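You operate a simulated robot arm through the tools that you are given. There is no shell and no other tool.

Carry out the task below with a simulated robot arm. There is one attempt and no reset: what you move stays moved.

Task
Scoop dusting flour into the blue bucket: two of semolina, one of flour.
Fine: yellow scoop for semolina, white for flour, both back on their rests; shut both bins, spill nothing. Set down upright: scoop with a yellow handle, scoop with a white handle.

It is judged by the outcome, as a careful person would: the job done as asked, and still so three seconds after it is handed in. It fails if anything else is knocked over, pushed out of place, dropped, spilled or broken.

Robot
A 7-joint arm with a four-finger gripper, fixed in place. Base frame: the origin is on the floor under the middle of its stand, x ahead of it, y to its left, z up. Readings come in mm, rad, newtons and seconds.
It reaches about 1223 mm from its shoulder. Its first joint turns from -1.204 to 3.002 rad. Payload 3.67 kg.
The TCP is the grasp point between the finger pads, 28 mm short of the fingertips. In the tool frame z runs along the fingers and y along their closing line. The gripper opens to 112 mm; its body begins 73 mm behind the TCP.
Orientation is that of the tool frame in the base frame, as a unit quaternion [w, x, y, z]. With the fingers straight down and closing along the base's y, the tool's x points along the base's -x, its y along +y and its z along -z.

Tools
- The arm moves only by the tool apply_moves. Its argument "targets" is a list of rows, each a list of 6 numbers: the shift along the tool's x, y, z in mm, then the turn, a rotation vector about the tool's x, y, z in rad. In form: [[dx, dy, dz, ax, ay, az], ...]. A call has 1 to 20 rows; each row shifts and turns the commanded pose from where the row before left it, along the tool's axes as they then stand. "grip" is the closure in counts, from 0 (fully open) to 255 (shut), set as the call begins (left out, the last holds). Rows are played at 5 a second. More than 50 mm and 0.15 rad between two rows, or a gripper value outside its range, and nothing of the call is played. A pose out of reach is approached as far as the arm can. The call stops where the force on the tool passes 90 N (or 10 N more than at its start, if that is more) or the arm is blocked; 0.2 s more then pass. Each finger travels about 102.5 mm/s and halts on what it meets, pressing with about 41 N; the grip force reading is that of the motor and also rises with nothing between the fingers. The clock runs only during rows and for 0.2 s after the last one: add rows that do not move to give the fingers time. It gives the time, the measured TCP pose, the force on the tool (base axes), the opening and the grip force at its end, in the units of the frame above (readings bear some noise), with the torque about the TCP (base axes, N m) and any sound that the robot's microphone picked up.
- Cameras (640 x 400 px; columns grow to the right, rows downward): "scene" is fixed at [50.4, -651.8, 1827.9]; the picture's right is [-0.14, -0.99, 0.00], its down [-0.85, 0.12, -0.51] and it looks along [0.50, -0.07, -0.86] (base axes); focal length 280 px, centre (320, 200). "wrist" rides on the gripper at [60, -18, -104] in the tool frame; the picture's right is [0.29, 0.96, 0.00], its down [-0.80, 0.24, -0.55] and it looks along [-0.53, 0.16, 0.83] (tool axes); focal length 234 px, centre (320, 200). There is no depth. A picture from a camera that has moved, and an enlarged one, comes with that camera's place and axes in the base frame and with its lens.
- grab_frame(camera): a new picture of that camera. No time passes.
- lift_body(by): slides the trunk up (or, below 0, down) by that many mm; the arm rides with it, the base frame stays. It gives what a move gives, with no picture.
- inspect(camera, box): a new picture of the part [left, top, right, bottom] of that camera's present view, enlarged. No time passes.
- sign_off(): hands the job in; it is judged then, once.

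Places have to be worked out from the pictures, the camera data and where the tool is seen. Open the gripper and draw the arm clear of the work before you hand the job in, unless the task says otherwise.

The tools are called after "Call:" by a JSON object that holds its "fn" and its "kwargs". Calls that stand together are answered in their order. apply_moves: Moves the arm, as the interface text tells. Its arguments: {"type":"object","properties":{"targets":{"type":"array"},"grip":{"type":"number"}},"required":["targets"]} The other tools are called the same way: lift_body (by) moves the trunk up or down; grab_frame (camera) takes a picture; inspect (camera, box) takes an enlarged picture of a part of a camera's view; sign_off () hands the job in.

At the start:

```text
clock: 0.0
eef_pos: [721.1, -508.6, 1363.2]
tcp_rot: [-0.001, -0.002, 1.0, 0.0]
wrist_force: [-0.2, -0.3, -1.2]
wrist_torque: [0.01, 0.01, -0.03]
grip_width: 112.0
gripper_force: 0.1
trunk travel left (down, up): [-775.0, 65.0]
```

scene: 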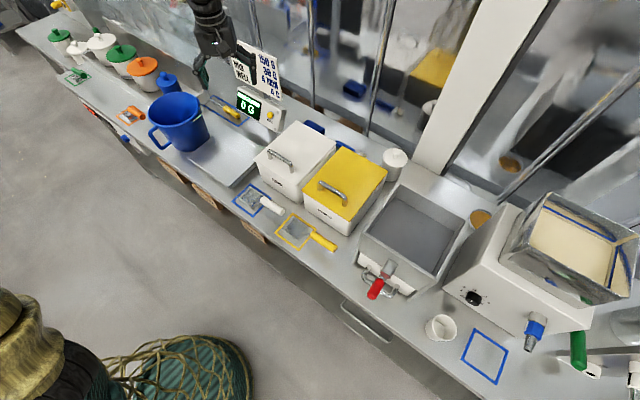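
wrist: 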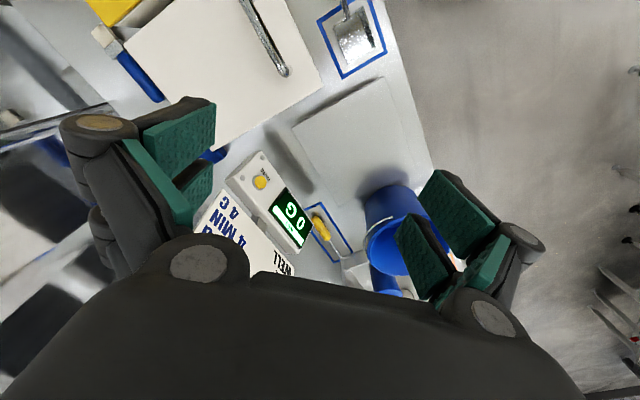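

I'll start by looking at the relevant parts of the scene enlarged to locate the bins, scoops, bucket and scale.

Call:
{"fn": "inspect", "kwargs": {"camera": "scene", "box": [220, 110, 420, 260]}}

Call:
{"fn": "inspect", "kwargs": {"camera": "scene", "box": [130, 30, 290, 190]}}

Call:
{"fn": "inspect", "kwargs": {"camera": "scene", "box": [340, 140, 640, 400]}}

Call:
{"fn": "inspect", "kwargs": {"camera": "scene", "box": [20, 0, 220, 160]}}

```text
2.67 times, centred on (320, 185) of scene
camera zoom: at [50.4, -651.8, 1827.9], right [-0.14, -0.99, 0.0], down [-0.85, 0.12, -0.51], along [0.5, -0.07, -0.86], focal length 746 px, centre (320, 240)
```

zoom: 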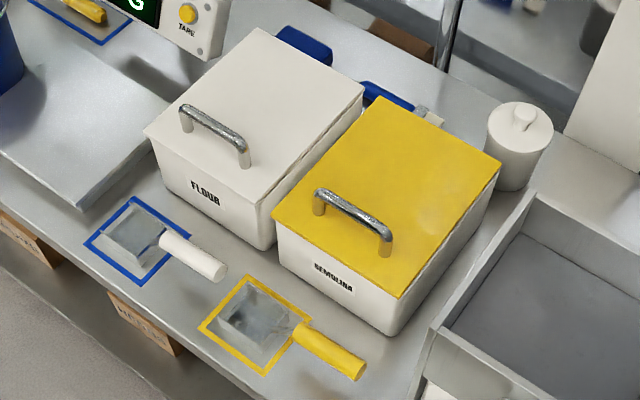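

```text
2.50 times, centred on (210, 110) of scene
camera zoom: at [50.4, -651.8, 1827.9], right [-0.14, -0.99, 0.0], down [-0.85, 0.12, -0.51], along [0.5, -0.07, -0.86], focal length 699 px, centre (595, 425)
```

zoom: 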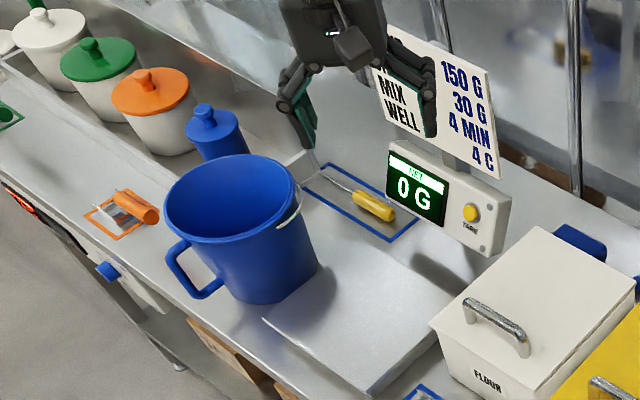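

```text
1.54 times, centred on (490, 270) of scene
camera zoom: at [50.4, -651.8, 1827.9], right [-0.14, -0.99, 0.0], down [-0.85, 0.12, -0.51], along [0.5, -0.07, -0.86], focal length 430 px, centre (58, 92)
```

zoom: 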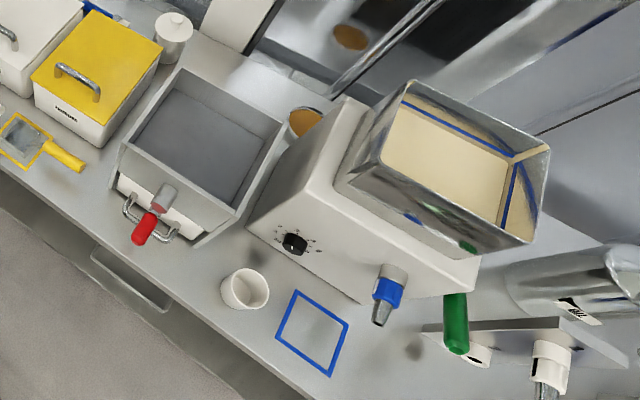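

```text
2.50 times, centred on (120, 80) of scene
camera zoom: at [50.4, -651.8, 1827.9], right [-0.14, -0.99, 0.0], down [-0.85, 0.12, -0.51], along [0.5, -0.07, -0.86], focal length 699 px, centre (820, 500)
```

zoom: 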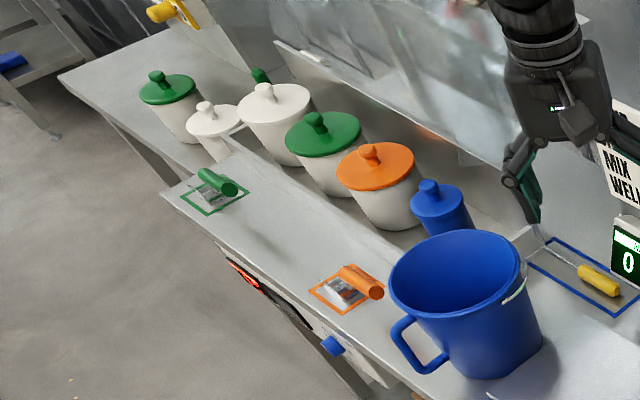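

The picture triangulates to a counter top near z≈900, counter axes turned about 45° from the base. I'll zoom further into the bins, scoops and bucket before moving.

Call:
{"fn": "inspect", "kwargs": {"camera": "scene", "box": [228, 178, 292, 218]}}

Call:
{"fn": "inspect", "kwargs": {"camera": "scene", "box": [270, 208, 342, 253]}}

Call:
{"fn": "inspect", "kwargs": {"camera": "scene", "box": [250, 115, 346, 175]}}

Call:
{"fn": "inspect", "kwargs": {"camera": "scene", "box": [298, 140, 394, 200]}}

Call:
{"fn": "inspect", "kwargs": {"camera": "scene", "box": [140, 85, 268, 195]}}

```text
10.00 times, centred on (260, 198) of scene
camera zoom: at [50.4, -651.8, 1827.9], right [-0.14, -0.99, 0.0], down [-0.85, 0.12, -0.51], along [0.5, -0.07, -0.86], focal length 2796 px, centre (920, 220)
```

zoom: 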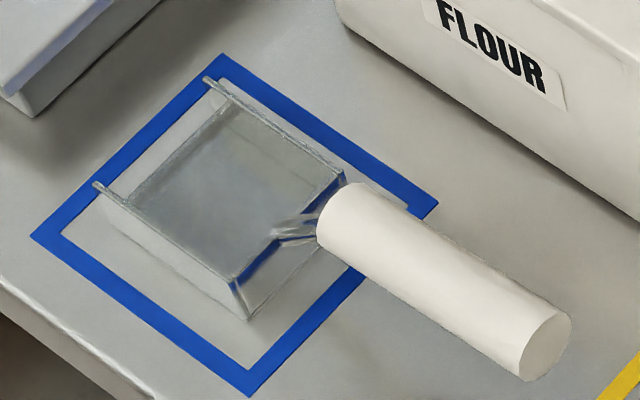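

```text
8.89 times, centred on (306, 230) of scene
camera zoom: at [50.4, -651.8, 1827.9], right [-0.14, -0.99, 0.0], down [-0.85, 0.12, -0.51], along [0.5, -0.07, -0.86], focal length 2485 px, centre (444, -71)
```

zoom: 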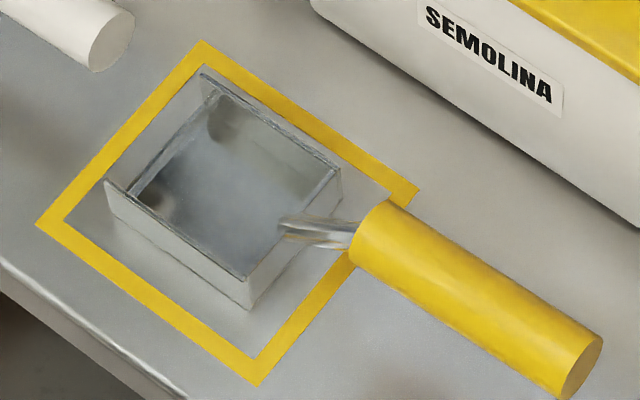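

```text
6.67 times, centred on (298, 145) of scene
camera zoom: at [50.4, -651.8, 1827.9], right [-0.14, -0.99, 0.0], down [-0.85, 0.12, -0.51], along [0.5, -0.07, -0.86], focal length 1864 px, centre (467, 567)
```

zoom: 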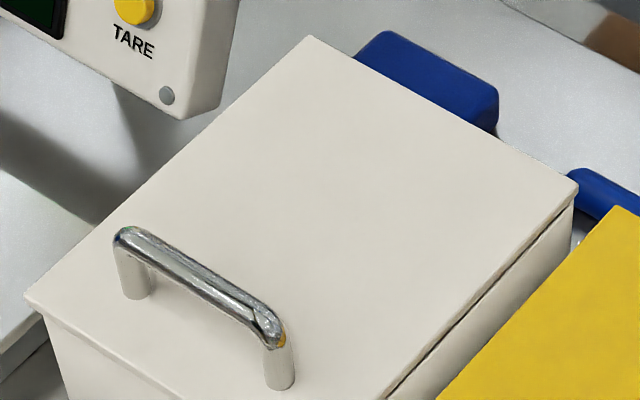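

```text
6.67 times, centred on (346, 170) of scene
camera zoom: at [50.4, -651.8, 1827.9], right [-0.14, -0.99, 0.0], down [-0.85, 0.12, -0.51], along [0.5, -0.07, -0.86], focal length 1864 px, centre (147, 400)
```

zoom: 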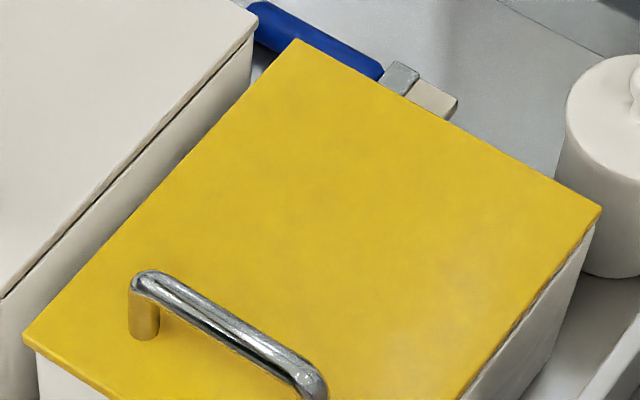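

```text
3.64 times, centred on (204, 140) of scene
camera zoom: at [50.4, -651.8, 1827.9], right [-0.14, -0.99, 0.0], down [-0.85, 0.12, -0.51], along [0.5, -0.07, -0.86], focal length 1017 px, centre (742, 418)
```

zoom: 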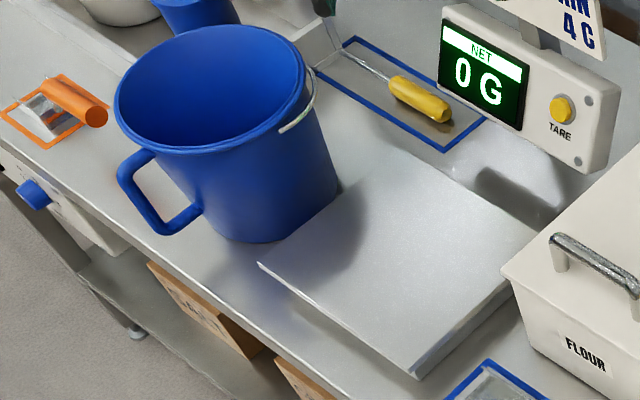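

Bowls are open at the left end (away from their handles), and the lid handles sit near the front edge. I'll move the arm high and to the right so that the wrist camera looks over both bins.

Call:
{"fn": "apply_moves", "kwargs": {"targets": [[38, -28, 0, 0, 0, 0], [38, -28, 0, 0, 0, 0], [38, -28, 0, 0, 0, 0], [38, -28, 0, 0, 0, 0], [38, -28, 0, 0, 0, 0], [38, -28, 0, 0, 0, 0], [38, -28, 0, 0, 0, 0]], "grip": 0}}

Call:
{"fn": "grab_frame", "kwargs": {"camera": "wrist"}}

Call:
{"fn": "grab_frame", "kwargs": {"camera": "scene"}}

```text
clock: 1.6
eef_pos: [453.2, -705.5, 1362.2]
tcp_rot: [0.001, -0.001, 1.0, 0.001]
wrist_force: [-0.7, -0.6, 0.2]
wrist_torque: [0.07, -0.04, -0.02]
grip_width: 112.0
gripper_force: 0.1
trunk travel left (down, up): [-775.0, 65.0]
```

```text
taken
camera wrist: at [392.0, -723.7, 1466.5], right [-0.29, 0.96, 0.0], down [0.8, 0.24, 0.56], along [0.53, 0.16, -0.83], focal length 234 px, centre (320, 200)
```

wrist: 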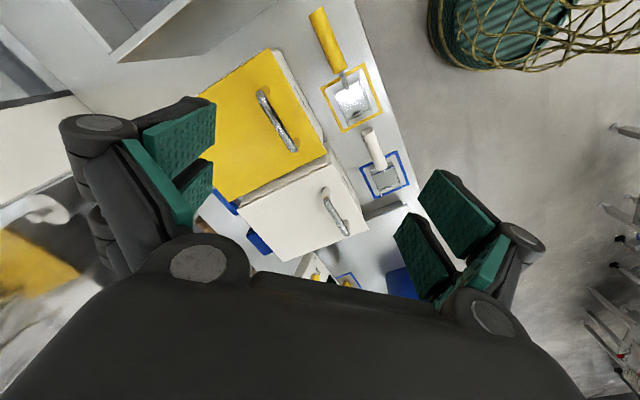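

```text
taken
```

scene: 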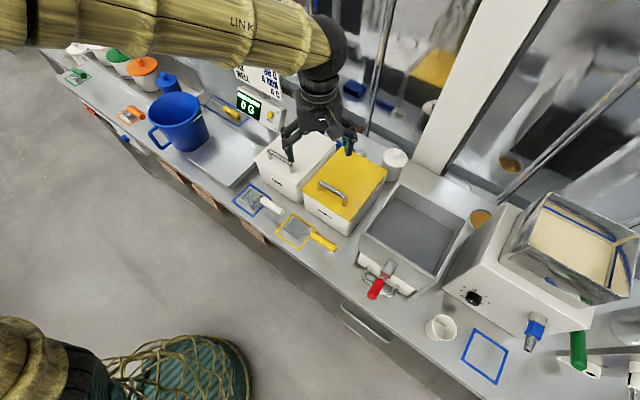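

Both bins are now in the wrist view. I'll enlarge the lids and scoops to measure them.

Call:
{"fn": "inspect", "kwargs": {"camera": "wrist", "box": [190, 40, 380, 160]}}

Call:
{"fn": "inspect", "kwargs": {"camera": "wrist", "box": [190, 150, 380, 270]}}

Call:
{"fn": "inspect", "kwargs": {"camera": "wrist", "box": [290, 0, 430, 210]}}

```text
3.33 times, centred on (285, 100) of wrist
camera zoom: at [392.0, -723.7, 1466.5], right [-0.29, 0.96, 0.0], down [0.8, 0.24, 0.56], along [0.53, 0.16, -0.83], focal length 781 px, centre (437, 533)
```

zoom: 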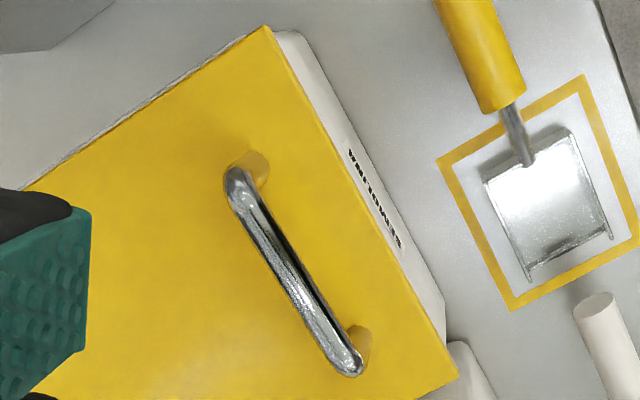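

```text
3.33 times, centred on (285, 210) of wrist
camera zoom: at [392.0, -723.7, 1466.5], right [-0.29, 0.96, 0.0], down [0.8, 0.24, 0.56], along [0.53, 0.16, -0.83], focal length 781 px, centre (437, 167)
```

zoom: 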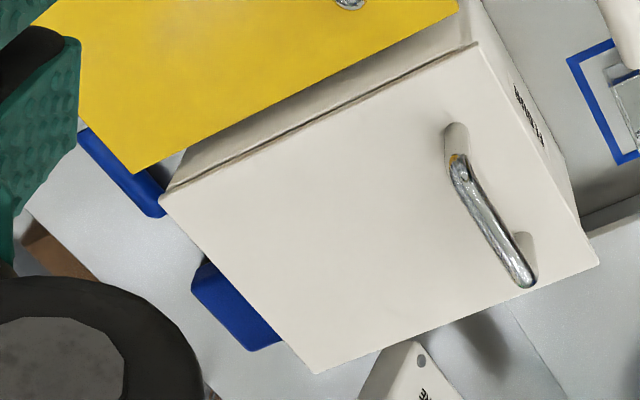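

```text
1.90 times, centred on (360, 105) of wrist
camera zoom: at [392.0, -723.7, 1466.5], right [-0.29, 0.96, 0.0], down [0.8, 0.24, 0.56], along [0.53, 0.16, -0.83], focal length 446 px, centre (244, 381)
```

zoom: 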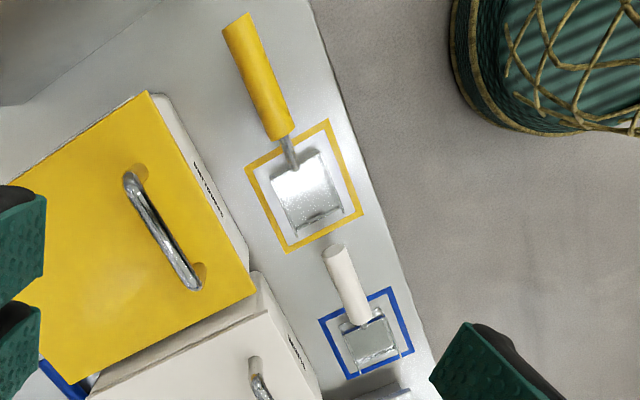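

The measurements so far, in counter coordinates (a to the right, b towards the wall):
- The semolina lid spans a 75–266, b 860–1102, with its top at z≈1043. Its bar is at b≈900, z≈1082.
- The flour lid sits about 218 mm further left.

The scoop handles seem raised, so I'll turn the tool to the counter axes and go lower above the yellow handle for a closer view.

Call:
{"fn": "apply_moves", "kwargs": {"targets": [[22.2, -6.6, 40.5, 0, 0, 0], [22.2, -6.6, 40.5, 0, 0, 0], [22.2, -6.6, 40.5, 0, 0, 0], [22.2, -6.6, 40.5, 0, 0, 0], [0, 0, 0, 0, 0, -0.1309], [0, 0, 0, 0, 0, -0.1309], [0, 0, 0, 0, 0, -0.1309], [0, 0, 0, 0, 0, -0.1309], [0, 0, 0, 0, 0, -0.1309], [0, 0, 0, 0, 0, -0.1309]]}}

Call:
{"fn": "grab_frame", "kwargs": {"camera": "wrist"}}

Call:
{"fn": "grab_frame", "kwargs": {"camera": "scene"}}

```text
clock: 3.8
eef_pos: [364.7, -733.1, 1201.4]
tcp_rot: [-0.001, -0.383, 0.924, 0.001]
wrist_force: [-0.3, 1.0, 0.6]
wrist_torque: [0.02, 0.03, 0.02]
grip_width: 112.0
gripper_force: 0.2
trunk travel left (down, up): [-775.0, 65.0]
```

```text
taken
camera wrist: at [334.6, -787.7, 1304.7], right [-0.88, 0.47, 0.0], down [0.39, 0.73, 0.55], along [0.26, 0.49, -0.83], focal length 234 px, centre (320, 200)
```

wrist: 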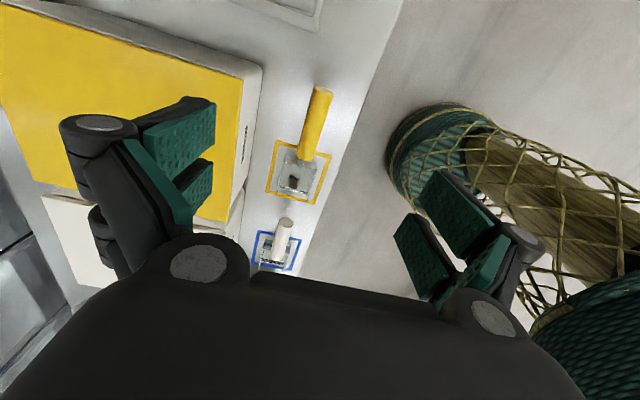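

```text
taken
```

scene: 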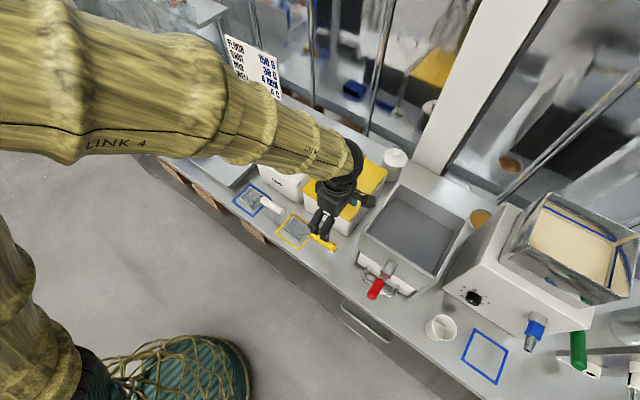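

The tool is now aligned with the counter axes. I'll enlarge the yellow scoop and its rest.

Call:
{"fn": "inspect", "kwargs": {"camera": "wrist", "box": [250, 80, 346, 140]}}

Call:
{"fn": "inspect", "kwargs": {"camera": "wrist", "box": [255, 130, 351, 190]}}

Call:
{"fn": "inspect", "kwargs": {"camera": "wrist", "box": [240, 210, 320, 280]}}

Call:
{"fn": "inspect", "kwargs": {"camera": "wrist", "box": [0, 0, 270, 220]}}

```text
6.67 times, centred on (298, 110) of wrist
camera zoom: at [334.6, -787.7, 1304.7], right [-0.88, 0.47, 0.0], down [0.39, 0.73, 0.55], along [0.26, 0.49, -0.83], focal length 1561 px, centre (467, 800)
```

zoom: 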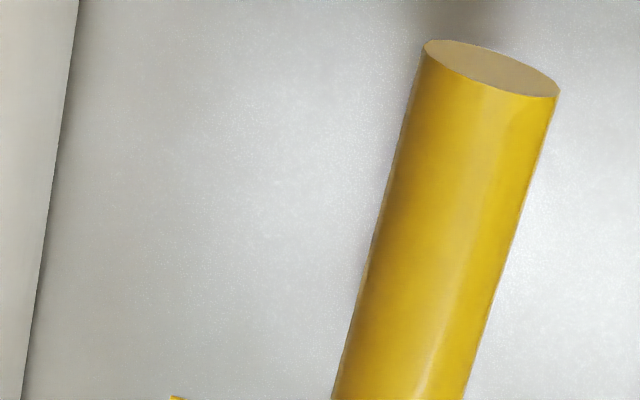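

```text
6.67 times, centred on (303, 160) of wrist
camera zoom: at [334.6, -787.7, 1304.7], right [-0.88, 0.47, 0.0], down [0.39, 0.73, 0.55], along [0.26, 0.49, -0.83], focal length 1561 px, centre (433, 467)
```

zoom: 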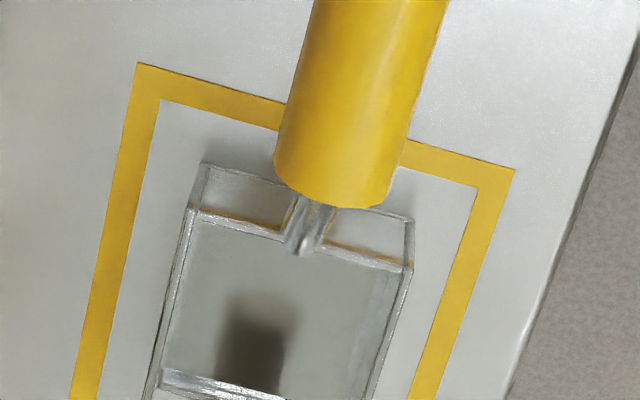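

```text
5.71 times, centred on (280, 245) of wrist
camera zoom: at [334.6, -787.7, 1304.7], right [-0.88, 0.47, 0.0], down [0.39, 0.73, 0.55], along [0.26, 0.49, -0.83], focal length 1338 px, centre (549, -57)
```

zoom: 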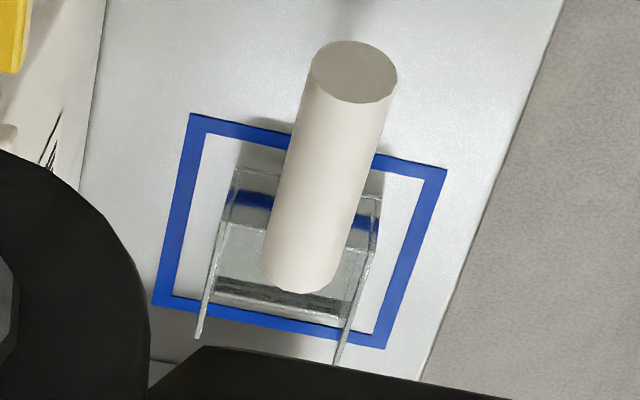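

```text
1.82 times, centred on (135, 110) of wrist
camera zoom: at [334.6, -787.7, 1304.7], right [-0.88, 0.47, 0.0], down [0.39, 0.73, 0.55], along [0.26, 0.49, -0.83], focal length 426 px, centre (656, 364)
```

zoom: 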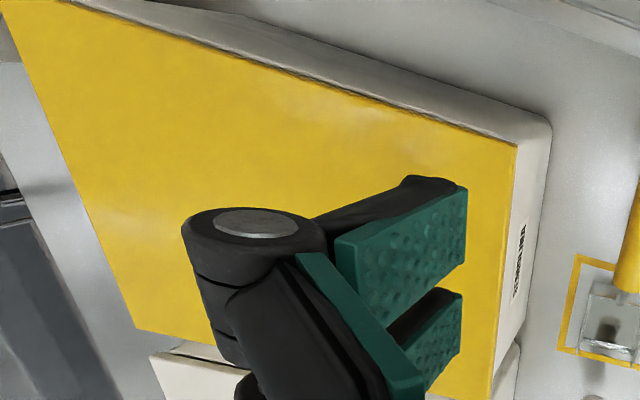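

The rest geometry is clear now:
- **Yellow bowl:** a 70–142, b 746–805, z 903–933.
- **Yellow handle:** its axis rises from (a 178, z 976) to (a 277, z 998) at b≈775.

Next I move above the semolina lid's bar, still high, and check its position with the wrist camera.

Call:
{"fn": "apply_moves", "kwargs": {"targets": [[-22.4, -30.9, 0, 0, 0, 0], [-22.4, -30.9, 0, 0, 0, 0], [-22.4, -30.9, 0, 0, 0, 0], [-22.4, -30.9, 0, 0, 0, 0]]}}

Call:
{"fn": "grab_frame", "kwargs": {"camera": "wrist"}}

Call:
{"fn": "inspect", "kwargs": {"camera": "scene", "box": [270, 110, 430, 250]}}

```text
clock: 4.8
eef_pos: [515.3, -757.3, 1200.5]
tcp_rot: [-0.001, -0.382, 0.924, 0.001]
wrist_force: [0.7, -0.1, -0.7]
wrist_torque: [0.05, 0.06, 0.03]
grip_width: 111.9
gripper_force: 0.0
trunk travel left (down, up): [-775.0, 65.0]
```

```text
taken
camera wrist: at [485.5, -812.0, 1303.5], right [-0.88, 0.47, 0.0], down [0.4, 0.73, 0.55], along [0.26, 0.49, -0.83], focal length 234 px, centre (320, 200)
```

wrist: 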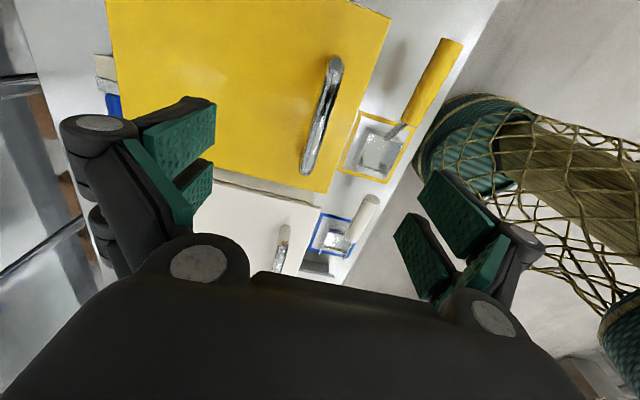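

```text
2.86 times, centred on (350, 180) of scene
camera zoom: at [50.4, -651.8, 1827.9], right [-0.14, -0.99, 0.0], down [-0.85, 0.12, -0.51], along [0.5, -0.07, -0.86], focal length 799 px, centre (234, 257)
```

zoom: 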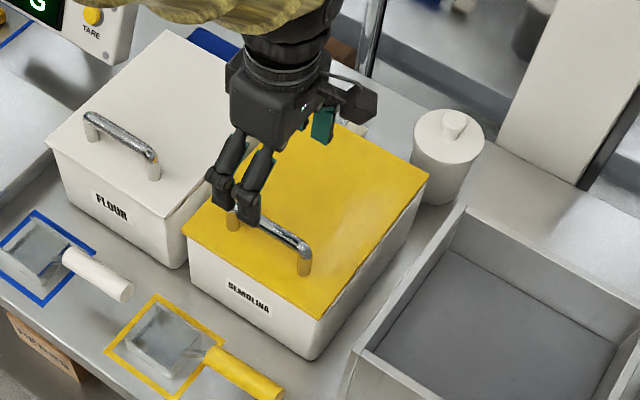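

The bar lies almost exactly under the TCP's projected path (col 320, row ~125). I'll enlarge it to check the remaining offset.

Call:
{"fn": "inspect", "kwargs": {"camera": "wrist", "box": [270, 45, 380, 185]}}

Call:
{"fn": "inspect", "kwargs": {"camera": "wrist", "box": [90, 40, 250, 140]}}

```text
2.86 times, centred on (325, 115) of wrist
camera zoom: at [485.5, -812.0, 1303.5], right [-0.88, 0.47, 0.0], down [0.4, 0.73, 0.55], along [0.26, 0.49, -0.83], focal length 669 px, centre (306, 443)
```

zoom: 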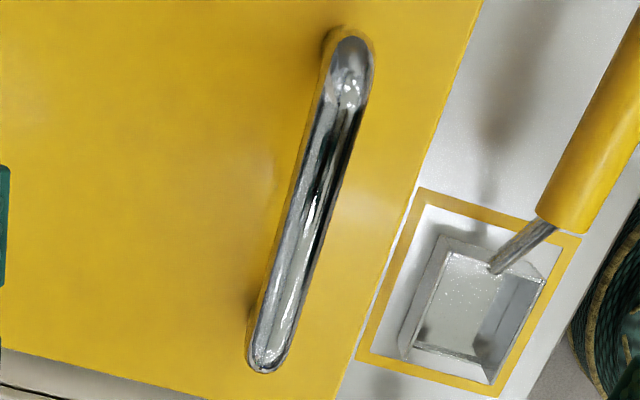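

```text
4.00 times, centred on (170, 90) of wrist
camera zoom: at [485.5, -812.0, 1303.5], right [-0.88, 0.47, 0.0], down [0.4, 0.73, 0.55], along [0.26, 0.49, -0.83], focal length 937 px, centre (920, 640)
```

zoom: 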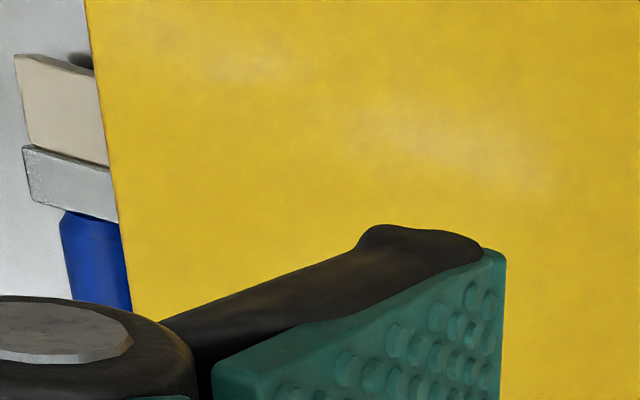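

The bar centre is at a≈172, b≈900.5, and the TCP is at a 171, b 900, so they are aligned. I'll descend onto the bar, stopping with the fingertips about 12 mm above the lid.

Call:
{"fn": "apply_moves", "kwargs": {"targets": [[0, 0, 40, 0, 0, 0], [0, 0, 40, 0, 0, 0], [0, 0, 36, 0, 0, 0], [0, 0, 0, 0, 0, 0]]}}

Call:
{"fn": "grab_frame", "kwargs": {"camera": "wrist"}}

Call:
{"fn": "inspect", "kwargs": {"camera": "scene", "box": [280, 130, 400, 230]}}

```text
clock: 5.8
eef_pos: [514.4, -758.4, 1085.0]
tcp_rot: [0.001, -0.383, 0.924, 0.001]
wrist_force: [-0.2, 0.1, 0.1]
wrist_torque: [-0.04, 0.06, 0.01]
grip_width: 112.0
gripper_force: 0.1
trunk travel left (down, up): [-775.0, 65.0]
```

```text
taken
camera wrist: at [485.9, -813.5, 1187.8], right [-0.88, 0.47, 0.0], down [0.39, 0.73, 0.56], along [0.26, 0.49, -0.83], focal length 234 px, centre (320, 200)
```

wrist: 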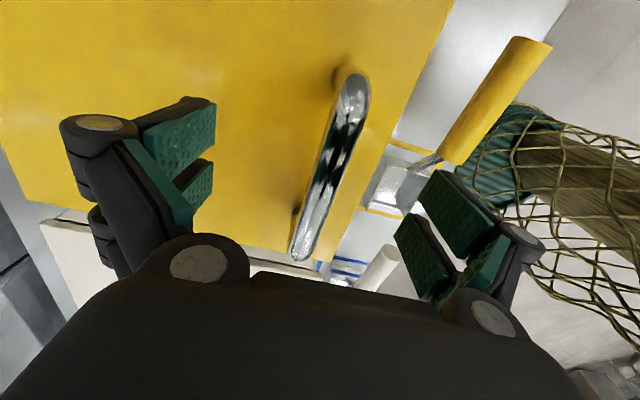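

```text
4.00 times, centred on (340, 180) of scene
camera zoom: at [50.4, -651.8, 1827.9], right [-0.14, -0.99, 0.0], down [-0.85, 0.12, -0.51], along [0.5, -0.07, -0.86], focal length 1118 px, centre (240, 280)
```

zoom: 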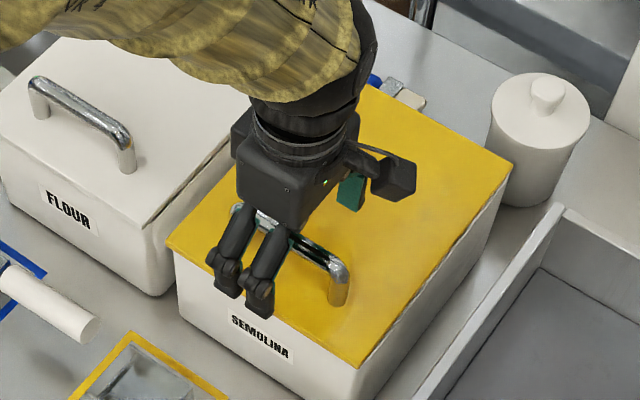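

The bar passes right between the pads, so I close the gripper on it.

Call:
{"fn": "apply_moves", "kwargs": {"targets": [[0, 0, 0, 0, 0, 0], [0, 0, 0, 0, 0, 0], [0, 0, 0, 0, 0, 0], [0, 0, 0, 0, 0, 0], [0, 0, 0, 0, 0, 0]], "grip": 255}}

Call:
{"fn": "grab_frame", "kwargs": {"camera": "wrist"}}

```text
clock: 7.0
eef_pos: [515.5, -756.0, 1083.5]
tcp_rot: [0.0, -0.383, 0.924, 0.001]
wrist_force: [-3.0, 1.0, -1.2]
wrist_torque: [0.07, -0.03, -0.08]
grip_width: 14.4
gripper_force: 45.1
trunk travel left (down, up): [-775.0, 65.0]
```

```text
taken
camera wrist: at [485.5, -812.9, 1187.8], right [-0.88, 0.47, 0.0], down [0.39, 0.73, 0.55], along [0.26, 0.49, -0.83], focal length 234 px, centre (320, 200)
```

wrist: 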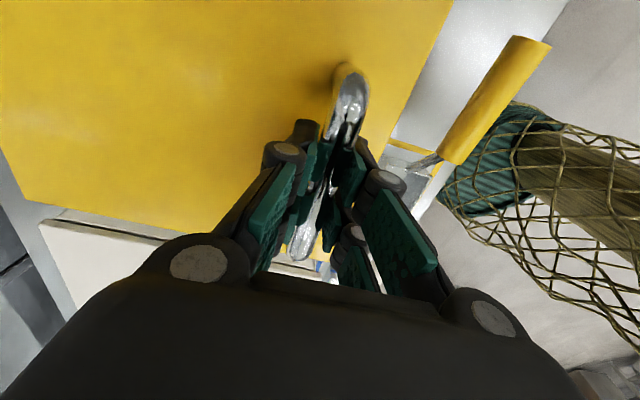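

The bar is firmly held (14.4 mm). I'll lift only 8 mm to learn from the force and the picture whether the lid is hinged or loose.

Call:
{"fn": "apply_moves", "kwargs": {"targets": [[0, 0, -2, 0, 0, 0], [0, 0, -2, 0, 0, 0], [0, 0, -2, 0, 0, 0], [0, 0, -2, 0, 0, 0], [0, 0, 0, 0, 0, 0]]}}

Call:
{"fn": "grab_frame", "kwargs": {"camera": "wrist"}}

Call:
{"fn": "inspect", "kwargs": {"camera": "scene", "box": [280, 130, 400, 230]}}

```text
clock: 8.2
eef_pos: [517.9, -759.2, 1091.6]
tcp_rot: [0.0, -0.383, 0.924, 0.002]
wrist_force: [3.1, -2.5, -4.0]
wrist_torque: [-0.21, 0.54, -0.05]
grip_width: 14.5
gripper_force: 45.0
trunk travel left (down, up): [-775.0, 65.0]
```

```text
taken
camera wrist: at [487.0, -814.6, 1195.1], right [-0.88, 0.47, 0.0], down [0.39, 0.73, 0.56], along [0.26, 0.49, -0.83], focal length 234 px, centre (320, 200)
```

wrist: 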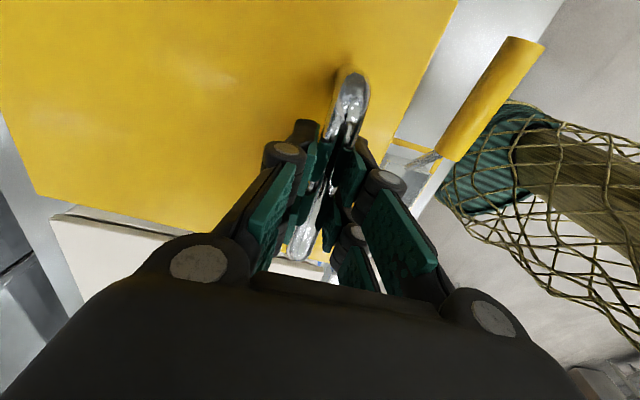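

```text
4.00 times, centred on (340, 180) of scene
camera zoom: at [50.4, -651.8, 1827.9], right [-0.14, -0.99, 0.0], down [-0.85, 0.12, -0.51], along [0.5, -0.07, -0.86], focal length 1118 px, centre (240, 280)
```

zoom: 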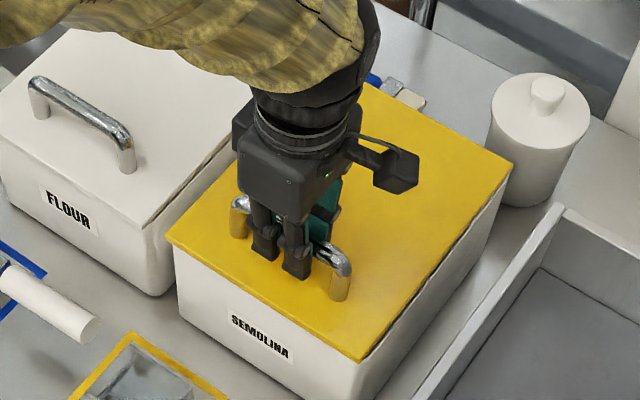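

The lid's back edge stayed put while its front rose and the forces stayed around 4 N, so it is hinged at the back (b≈1100). I follow the hinge arc with the bar turning in the pads, leaning the hand slightly back toward the robot, and stop at about 23° to check.

Call:
{"fn": "apply_moves", "kwargs": {"targets": [[0, -3.7, -11.7, 0.025, 0, 0], [0, -4.1, -11.5, 0.025, 0, 0], [0, -5.6, -10.9, 0.025, 0, 0], [0, -6.0, -10.8, 0.025, 0, 0], [0, -7.3, -9.8, 0.025, 0, 0], [0, -7.6, -9.7, 0.025, 0, 0], [0, 0, 0, 0, 0, 0]]}}

Call:
{"fn": "inspect", "kwargs": {"camera": "scene", "box": [250, 90, 410, 240]}}

Call:
{"fn": "grab_frame", "kwargs": {"camera": "wrist"}}

```text
clock: 9.8
eef_pos: [538.8, -781.0, 1156.6]
tcp_rot: [0.029, -0.382, 0.921, -0.068]
wrist_force: [12.9, -7.1, -8.1]
wrist_torque: [-0.39, 0.13, 0.08]
grip_width: 14.7
gripper_force: 44.7
trunk travel left (down, up): [-775.0, 65.0]
```

```text
2.67 times, centred on (330, 165) of scene
camera zoom: at [50.4, -651.8, 1827.9], right [-0.14, -0.99, 0.0], down [-0.85, 0.12, -0.51], along [0.5, -0.07, -0.86], focal length 746 px, centre (293, 293)
```

zoom: 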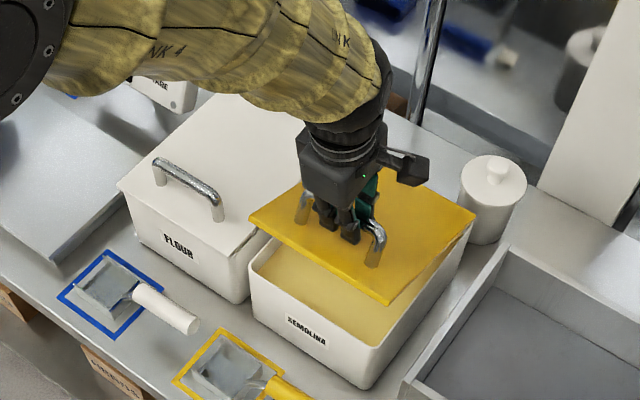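

```text
taken
camera wrist: at [497.4, -824.9, 1262.2], right [-0.87, 0.47, -0.14], down [0.34, 0.79, 0.51], along [0.35, 0.4, -0.85], focal length 234 px, centre (320, 200)
```

wrist: 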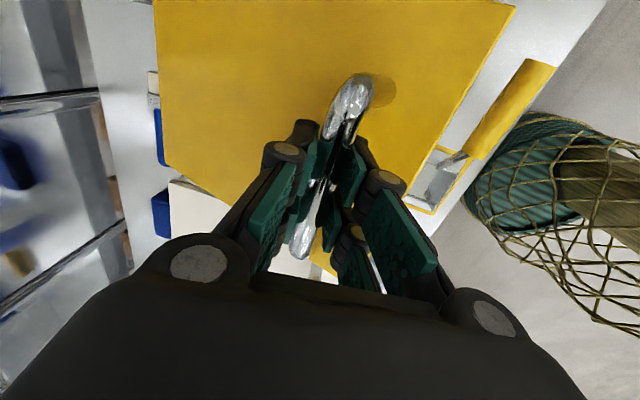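

The bin shows semolina inside, and the hinge force is low. Pinching the bar to past vertical would overrun the arm's reach, though. I'll lower the lid to about 5° and open the fingers there to see how it behaves: whether it stays put, falls slowly or drops.

Call:
{"fn": "apply_moves", "kwargs": {"targets": [[0, 6.0, 9.7, -0.025, 0, 0], [0, 7.0, 9.8, -0.025, 0, 0], [0, 6.0, 10.8, -0.025, 0, 0], [0, 5.6, 10.9, -0.025, 0, 0], [0, 4.1, 11.5, -0.025, 0, 0], [0, 1.5, 4.5, -0.025, 0, 0], [0, 0, 0, 0, 0, 0]]}}

Call:
{"fn": "apply_moves", "kwargs": {"targets": [[0, 0, 0, 0, 0, 0]], "grip": 170}}

Call:
{"fn": "inspect", "kwargs": {"camera": "scene", "box": [270, 120, 400, 240]}}

```text
clock: 11.4
eef_pos: [517.3, -759.7, 1100.0]
tcp_rot: [0.0, -0.383, 0.924, 0.001]
wrist_force: [-6.2, -7.2, -2.8]
wrist_torque: [0.08, 0.31, 0.12]
grip_width: 15.0
gripper_force: 45.4
trunk travel left (down, up): [-775.0, 65.0]
```

```text
clock: 11.8
eef_pos: [519.3, -753.4, 1104.0]
tcp_rot: [0.0, -0.383, 0.924, -0.001]
wrist_force: [-0.6, -1.2, -0.1]
wrist_torque: [0.05, -0.02, 0.0]
grip_width: 37.2
gripper_force: 0.0
trunk travel left (down, up): [-775.0, 65.0]
```

```text
3.33 times, centred on (335, 180) of scene
camera zoom: at [50.4, -651.8, 1827.9], right [-0.14, -0.99, 0.0], down [-0.85, 0.12, -0.51], along [0.5, -0.07, -0.86], focal length 932 px, centre (270, 267)
```

zoom: 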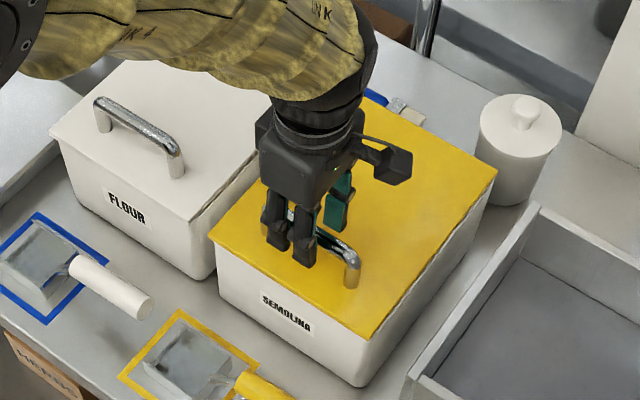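

The lid drops shut when released, so it has to be taken past vertical. Before choosing how, I'll raise the open gripper and test in free air how far back the arm reaches with the tool vertical.

Call:
{"fn": "apply_moves", "kwargs": {"targets": [[0, 0, -25, 0, 0, 0], [0, 0, -45, 0, 0, 0], [0, 0, -45, 0, 0, 0], [0, 0, -40, 0, 0, 0], [0, -45, 0, 0, 0, 0], [0, -45, 0, 0, 0, 0], [0, -45, 0, 0, 0, 0], [0, -45, 0, 0, 0, 0], [0, 0, 0, 0, 0, 0]], "grip": 0}}

Call:
{"fn": "grab_frame", "kwargs": {"camera": "scene"}}

Call:
{"fn": "grab_frame", "kwargs": {"camera": "wrist"}}

```text
clock: 13.8
eef_pos: [641.3, -898.0, 1251.6]
tcp_rot: [0.002, -0.381, 0.924, 0.003]
wrist_force: [-1.1, -0.1, -0.8]
wrist_torque: [-0.01, -0.07, -0.02]
grip_width: 112.2
gripper_force: 0.2
trunk travel left (down, up): [-775.0, 65.0]
```

```text
taken
```

scene: 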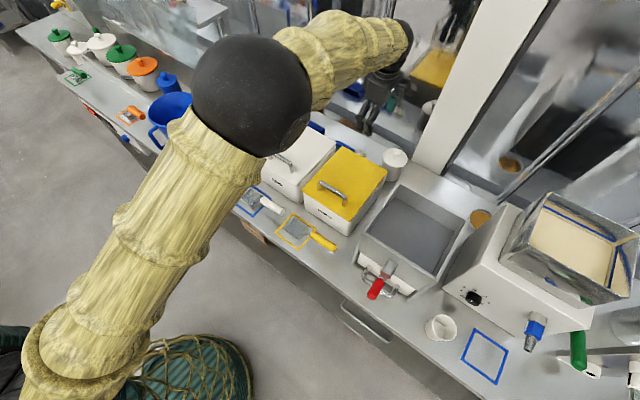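

```text
taken
camera wrist: at [610.4, -953.7, 1354.0], right [-0.88, 0.48, 0.0], down [0.4, 0.73, 0.56], along [0.27, 0.49, -0.83], focal length 234 px, centre (320, 200)
```

wrist: 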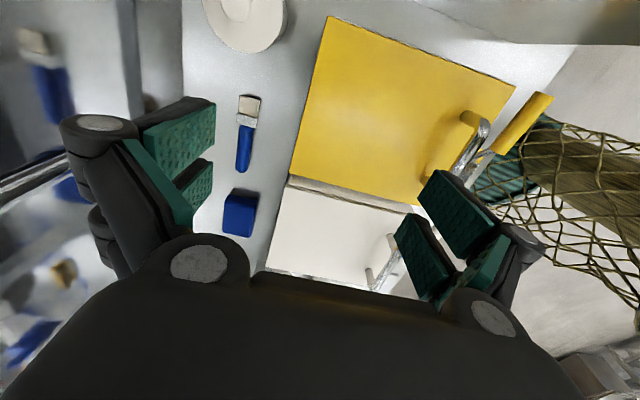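

The arm still has bend left at the elbow. I'll push the free-air test 80 mm further back.

Call:
{"fn": "apply_moves", "kwargs": {"targets": [[0, -40, 0, 0, 0, 0], [0, -40, 0, 0, 0, 0], [0, 0, 0, 0, 0, 0], [0, 0, 0, 0, 0, 0]]}}

Call:
{"fn": "grab_frame", "kwargs": {"camera": "scene"}}

```text
clock: 14.3
eef_pos: [683.3, -895.3, 1286.3]
tcp_rot: [-0.006, -0.381, 0.924, -0.018]
wrist_force: [-1.4, -0.2, -2.0]
wrist_torque: [0.03, -0.19, 0.01]
grip_width: 111.8
gripper_force: 0.1
trunk travel left (down, up): [-775.0, 65.0]
stopped in row 2: the arm was blocked; the commanded pose is now the measured one
```

```text
taken
```

scene: 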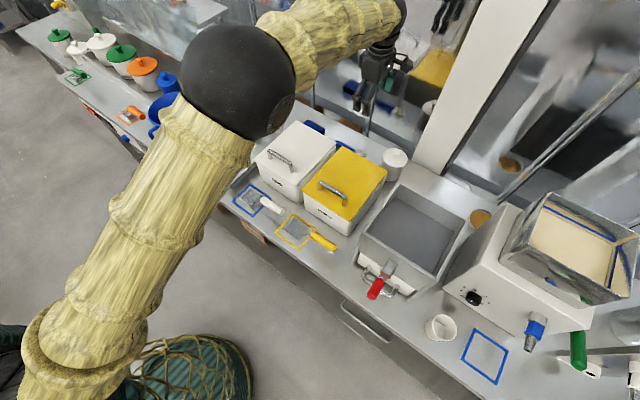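

The arm hit its limit there (b≈1116), so pinching past vertical is out. Instead I'll lift the lid from the front with the hand horizontal, one finger pair under the lid's front overhang, so I look closely at that overhang first.

Call:
{"fn": "inspect", "kwargs": {"camera": "scene", "box": [296, 180, 360, 236]}}

Call:
{"fn": "inspect", "kwargs": {"camera": "scene", "box": [330, 170, 394, 226]}}

Call:
{"fn": "inspect", "kwargs": {"camera": "wrist", "box": [50, 100, 330, 310]}}

```text
7.14 times, centred on (328, 208) of scene
camera zoom: at [50.4, -651.8, 1827.9], right [-0.14, -0.99, 0.0], down [-0.85, 0.12, -0.51], along [0.5, -0.07, -0.86], focal length 1997 px, centre (263, 143)
```

zoom: 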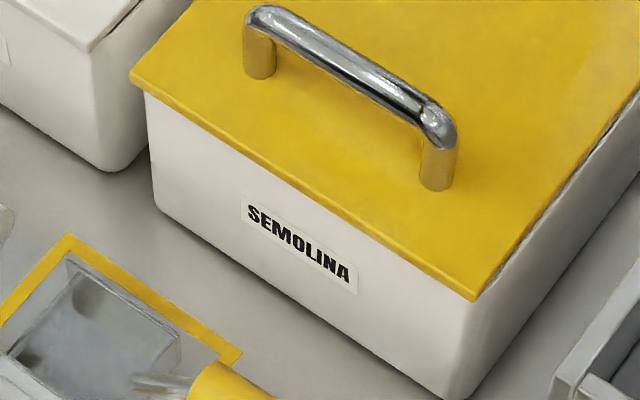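

```text
7.14 times, centred on (362, 198) of scene
camera zoom: at [50.4, -651.8, 1827.9], right [-0.14, -0.99, 0.0], down [-0.85, 0.12, -0.51], along [0.5, -0.07, -0.86], focal length 1997 px, centre (20, 214)
```

zoom: 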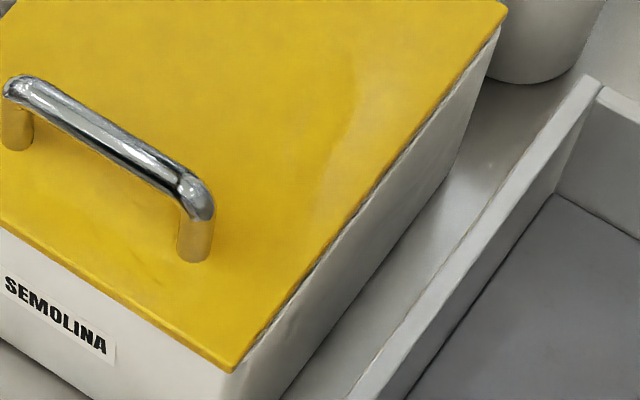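

```text
1.90 times, centred on (190, 205) of wrist
camera zoom: at [653.0, -946.8, 1391.5], right [-0.88, 0.48, -0.02], down [0.4, 0.75, 0.53], along [0.27, 0.46, -0.85], focal length 446 px, centre (568, 190)
```

zoom: 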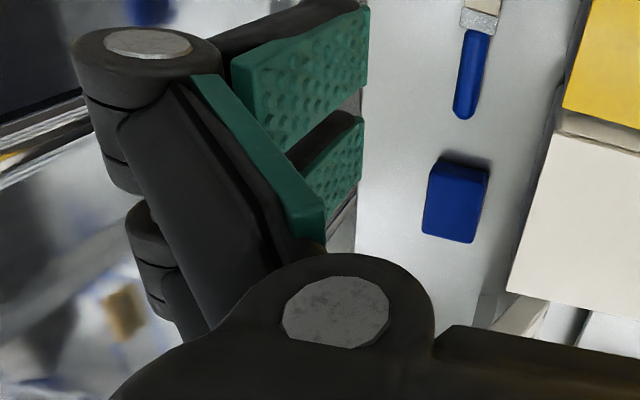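

The overhang is only a few millimetres, so here is the plan:
1. Hold the tool rolled about 50° (fingers pointing down and toward the wall), with the lower fingers catching under the lid's front edge and the upper fingers over the bar.
2. Clamp and raise the lid a little.
3. Slide under it and push it past vertical from below.

First I retreat, fix the small orientation drift, and roll in free air.

Call:
{"fn": "apply_moves", "kwargs": {"targets": [[0, 20, 0, -0.0287, -0.0249, -0.0033], [3, 40, 0, 0, 0, 0], [3, 40, 0, 0, 0, 0], [3, 40, 0, 0, 0, 0], [3, 40, 0, 0, 0, 0], [3, 40, 0, 0, 0, 0], [3, 40, 0, 0, 0, 0], [3, 40, 0, 0, 0, 0], [0, 0, 0, 0.1455, 0, 0], [0, 0, 0, 0.1455, 0, 0], [0, 0, 0, 0.1455, 0, 0], [0, 0, 0, 0.1455, 0, 0], [0, 0, 0, 0.1455, 0, 0], [0, 0, 0, 0.1455, 0, 0], [0, 0, 0, 0, 0, 0]], "grip": 0}}

Call:
{"fn": "grab_frame", "kwargs": {"camera": "scene"}}

Call:
{"fn": "grab_frame", "kwargs": {"camera": "wrist"}}

```text
clock: 14.7
eef_pos: [676.2, -846.3, 1316.1]
tcp_rot: [-0.01, -0.381, 0.924, -0.028]
wrist_force: [-1.4, -1.8, -2.1]
wrist_torque: [0.1, -0.09, 0.04]
grip_width: 112.1
gripper_force: 0.0
trunk travel left (down, up): [-775.0, 65.0]
stopped in row 1: the arm was blocked; the commanded pose is now the measured one
```

```text
taken
```

scene: 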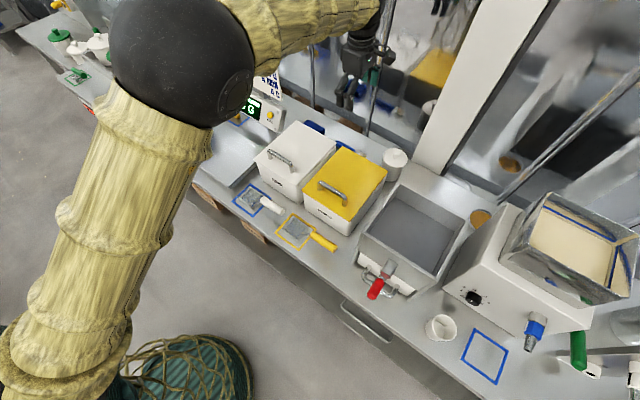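

```text
taken
camera wrist: at [645.8, -894.2, 1421.7], right [-0.88, 0.48, -0.03], down [0.4, 0.76, 0.51], along [0.27, 0.44, -0.86], focal length 234 px, centre (320, 200)
```

wrist: 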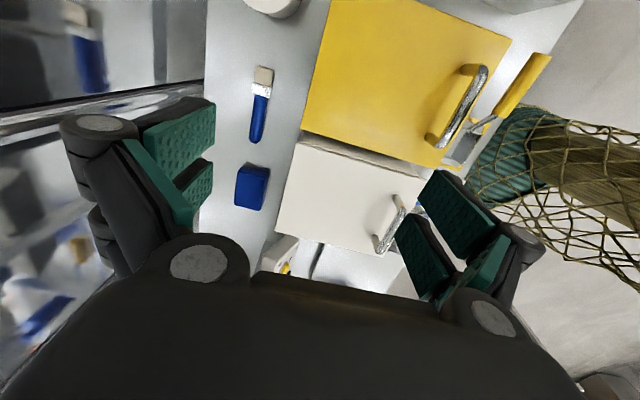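

The arm is wandering near its limit (the elbow swung and z rose to 1316). I'll move slowly back toward the robot, with no orientation change, to recover.

Call:
{"fn": "apply_moves", "kwargs": {"targets": [[0, 0, 0, 0, 0, 0], [0, 10, 0, 0, 0, 0], [0, 15, 0, 0, 0, 0], [0, 20, 0, 0, 0, 0], [0, 25, 0, 0, 0, 0]]}}

Call:
{"fn": "grab_frame", "kwargs": {"camera": "scene"}}

```text
clock: 15.9
eef_pos: [629.6, -806.5, 1304.3]
tcp_rot: [-0.007, -0.381, 0.924, -0.022]
wrist_force: [0.2, -0.1, -0.9]
wrist_torque: [-0.05, -0.07, 0.01]
grip_width: 111.9
gripper_force: 0.1
trunk travel left (down, up): [-775.0, 65.0]
```

```text
taken
```

scene: 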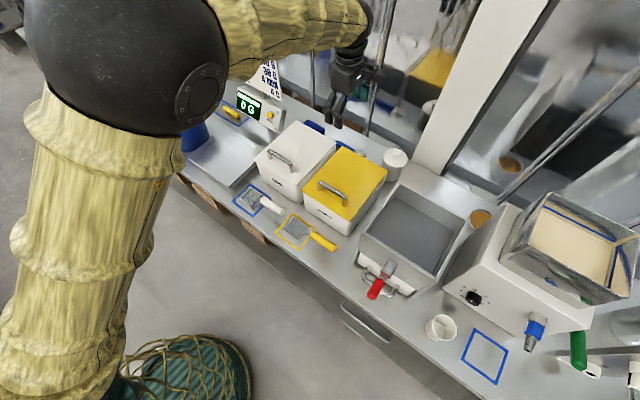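

It follows again now. I'll continue back toward the front, correct the small tilt, then roll the tool in free air.

Call:
{"fn": "apply_moves", "kwargs": {"targets": [[8, 25, 0, -0.018, -0.015, -0.002], [8, 30, 0, -0.017, -0.015, -0.001], [8, 35, 0, 0, 0, 0], [8, 35, 0, 0, 0, 0], [8, 35, 0, 0, 0, 0], [6, 40, 0, 0, 0, 0], [0, 0, 0, 0.1, 0, 0], [0, 0, 0, 0.1, 0, 0], [0, 0, 0, 0.1, 0, 0], [0, 0, 0, 0, 0, 0]]}}

Call:
{"fn": "grab_frame", "kwargs": {"camera": "scene"}}

```text
clock: 18.1
eef_pos: [455.5, -693.9, 1304.3]
tcp_rot: [0.055, -0.378, 0.913, -0.14]
wrist_force: [-0.2, -0.1, 0.8]
wrist_torque: [-0.01, 0.0, 0.0]
grip_width: 112.4
gripper_force: 0.2
trunk travel left (down, up): [-775.0, 65.0]
```

```text
taken
```

scene: 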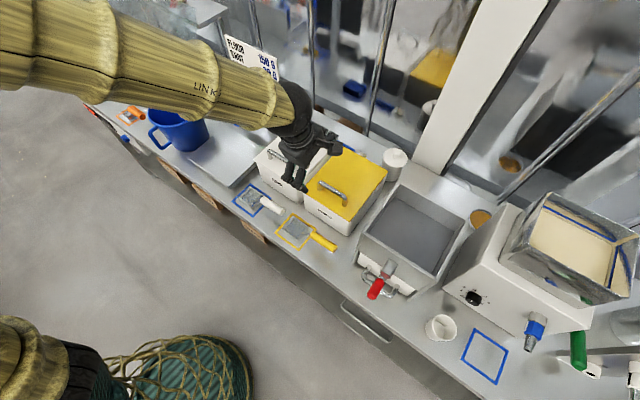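

The roll is working (17° so far) and the arm looks comfortable. I'll complete the roll to 50° and check the view.

Call:
{"fn": "apply_moves", "kwargs": {"targets": [[0, 0, 0, 0.1433, 0, 0], [0, 0, 0, 0.1433, 0, 0], [0, 0, 0, 0.1433, 0, 0], [0, 0, 0, 0.1433, 0, 0], [0, 0, 0, 0, 0, 0]]}}

Call:
{"fn": "grab_frame", "kwargs": {"camera": "wrist"}}

Call:
{"fn": "inspect", "kwargs": {"camera": "scene", "box": [230, 70, 410, 250]}}

```text
clock: 19.3
eef_pos: [460.7, -694.5, 1315.2]
tcp_rot: [0.124, -0.361, 0.872, -0.307]
wrist_force: [-0.2, 0.2, 0.4]
wrist_torque: [-0.05, 0.02, 0.0]
grip_width: 111.9
gripper_force: 0.0
out of reach, approached as far as the arm can: row 3, 4
trunk travel left (down, up): [-775.0, 65.0]
```

```text
taken
camera wrist: at [381.7, -700.3, 1407.1], right [-0.73, 0.33, -0.6], down [0.19, 0.94, 0.28], along [0.65, 0.09, -0.75], focal length 234 px, centre (320, 200)
```

wrist: 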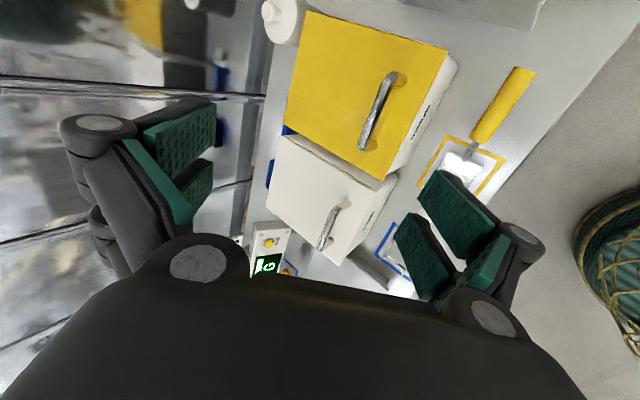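

```text
2.22 times, centred on (320, 160) of scene
camera zoom: at [50.4, -651.8, 1827.9], right [-0.14, -0.99, 0.0], down [-0.85, 0.12, -0.51], along [0.5, -0.07, -0.86], focal length 621 px, centre (320, 289)
```

zoom: 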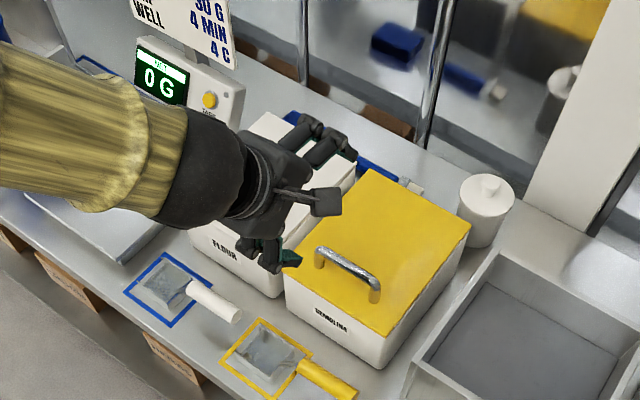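

The roll stopped at about 38° because of a wrist limit: the forearm slopes down too much with the trunk high. I'll lower the trunk 150 mm, which brings the TCP to z≈1165 in clear air in front of the bin, so the forearm lies flatter.

Call:
{"fn": "lift_body", "kwargs": {"by": -150}}

Call:
{"fn": "apply_moves", "kwargs": {"targets": [[0, 0, 0, 0.05, 0, 0], [0, 0, 0, 0.05, 0, 0], [0, 0, 0, 0.05, 0, 0], [0, 0, 0, 0.06, 0, 0], [0, 0, 0, 0, 0, 0]]}}

Call:
{"fn": "grab_frame", "kwargs": {"camera": "scene"}}

```text
clock: 21.0
eef_pos: [460.1, -694.0, 1166.2]
tcp_rot: [0.123, -0.361, 0.872, -0.306]
wrist_force: [0.1, 0.3, 0.0]
wrist_torque: [0.02, -0.03, 0.0]
grip_width: 111.8
gripper_force: 0.2
trunk travel left (down, up): [-625.0, 215.0]
```

```text
clock: 22.2
eef_pos: [459.6, -695.3, 1164.5]
tcp_rot: [0.123, -0.361, 0.872, -0.306]
wrist_force: [0.1, 0.3, 0.2]
wrist_torque: [0.0, -0.01, -0.01]
grip_width: 111.8
gripper_force: 0.0
out of reach, approached as far as the arm can: row 2, 4
trunk travel left (down, up): [-625.0, 215.0]
```

```text
taken
```

scene: 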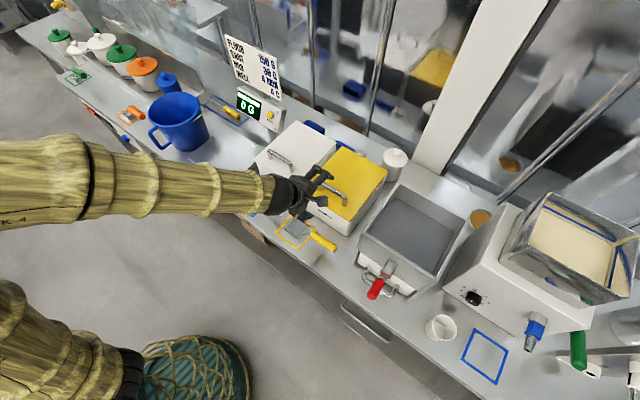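

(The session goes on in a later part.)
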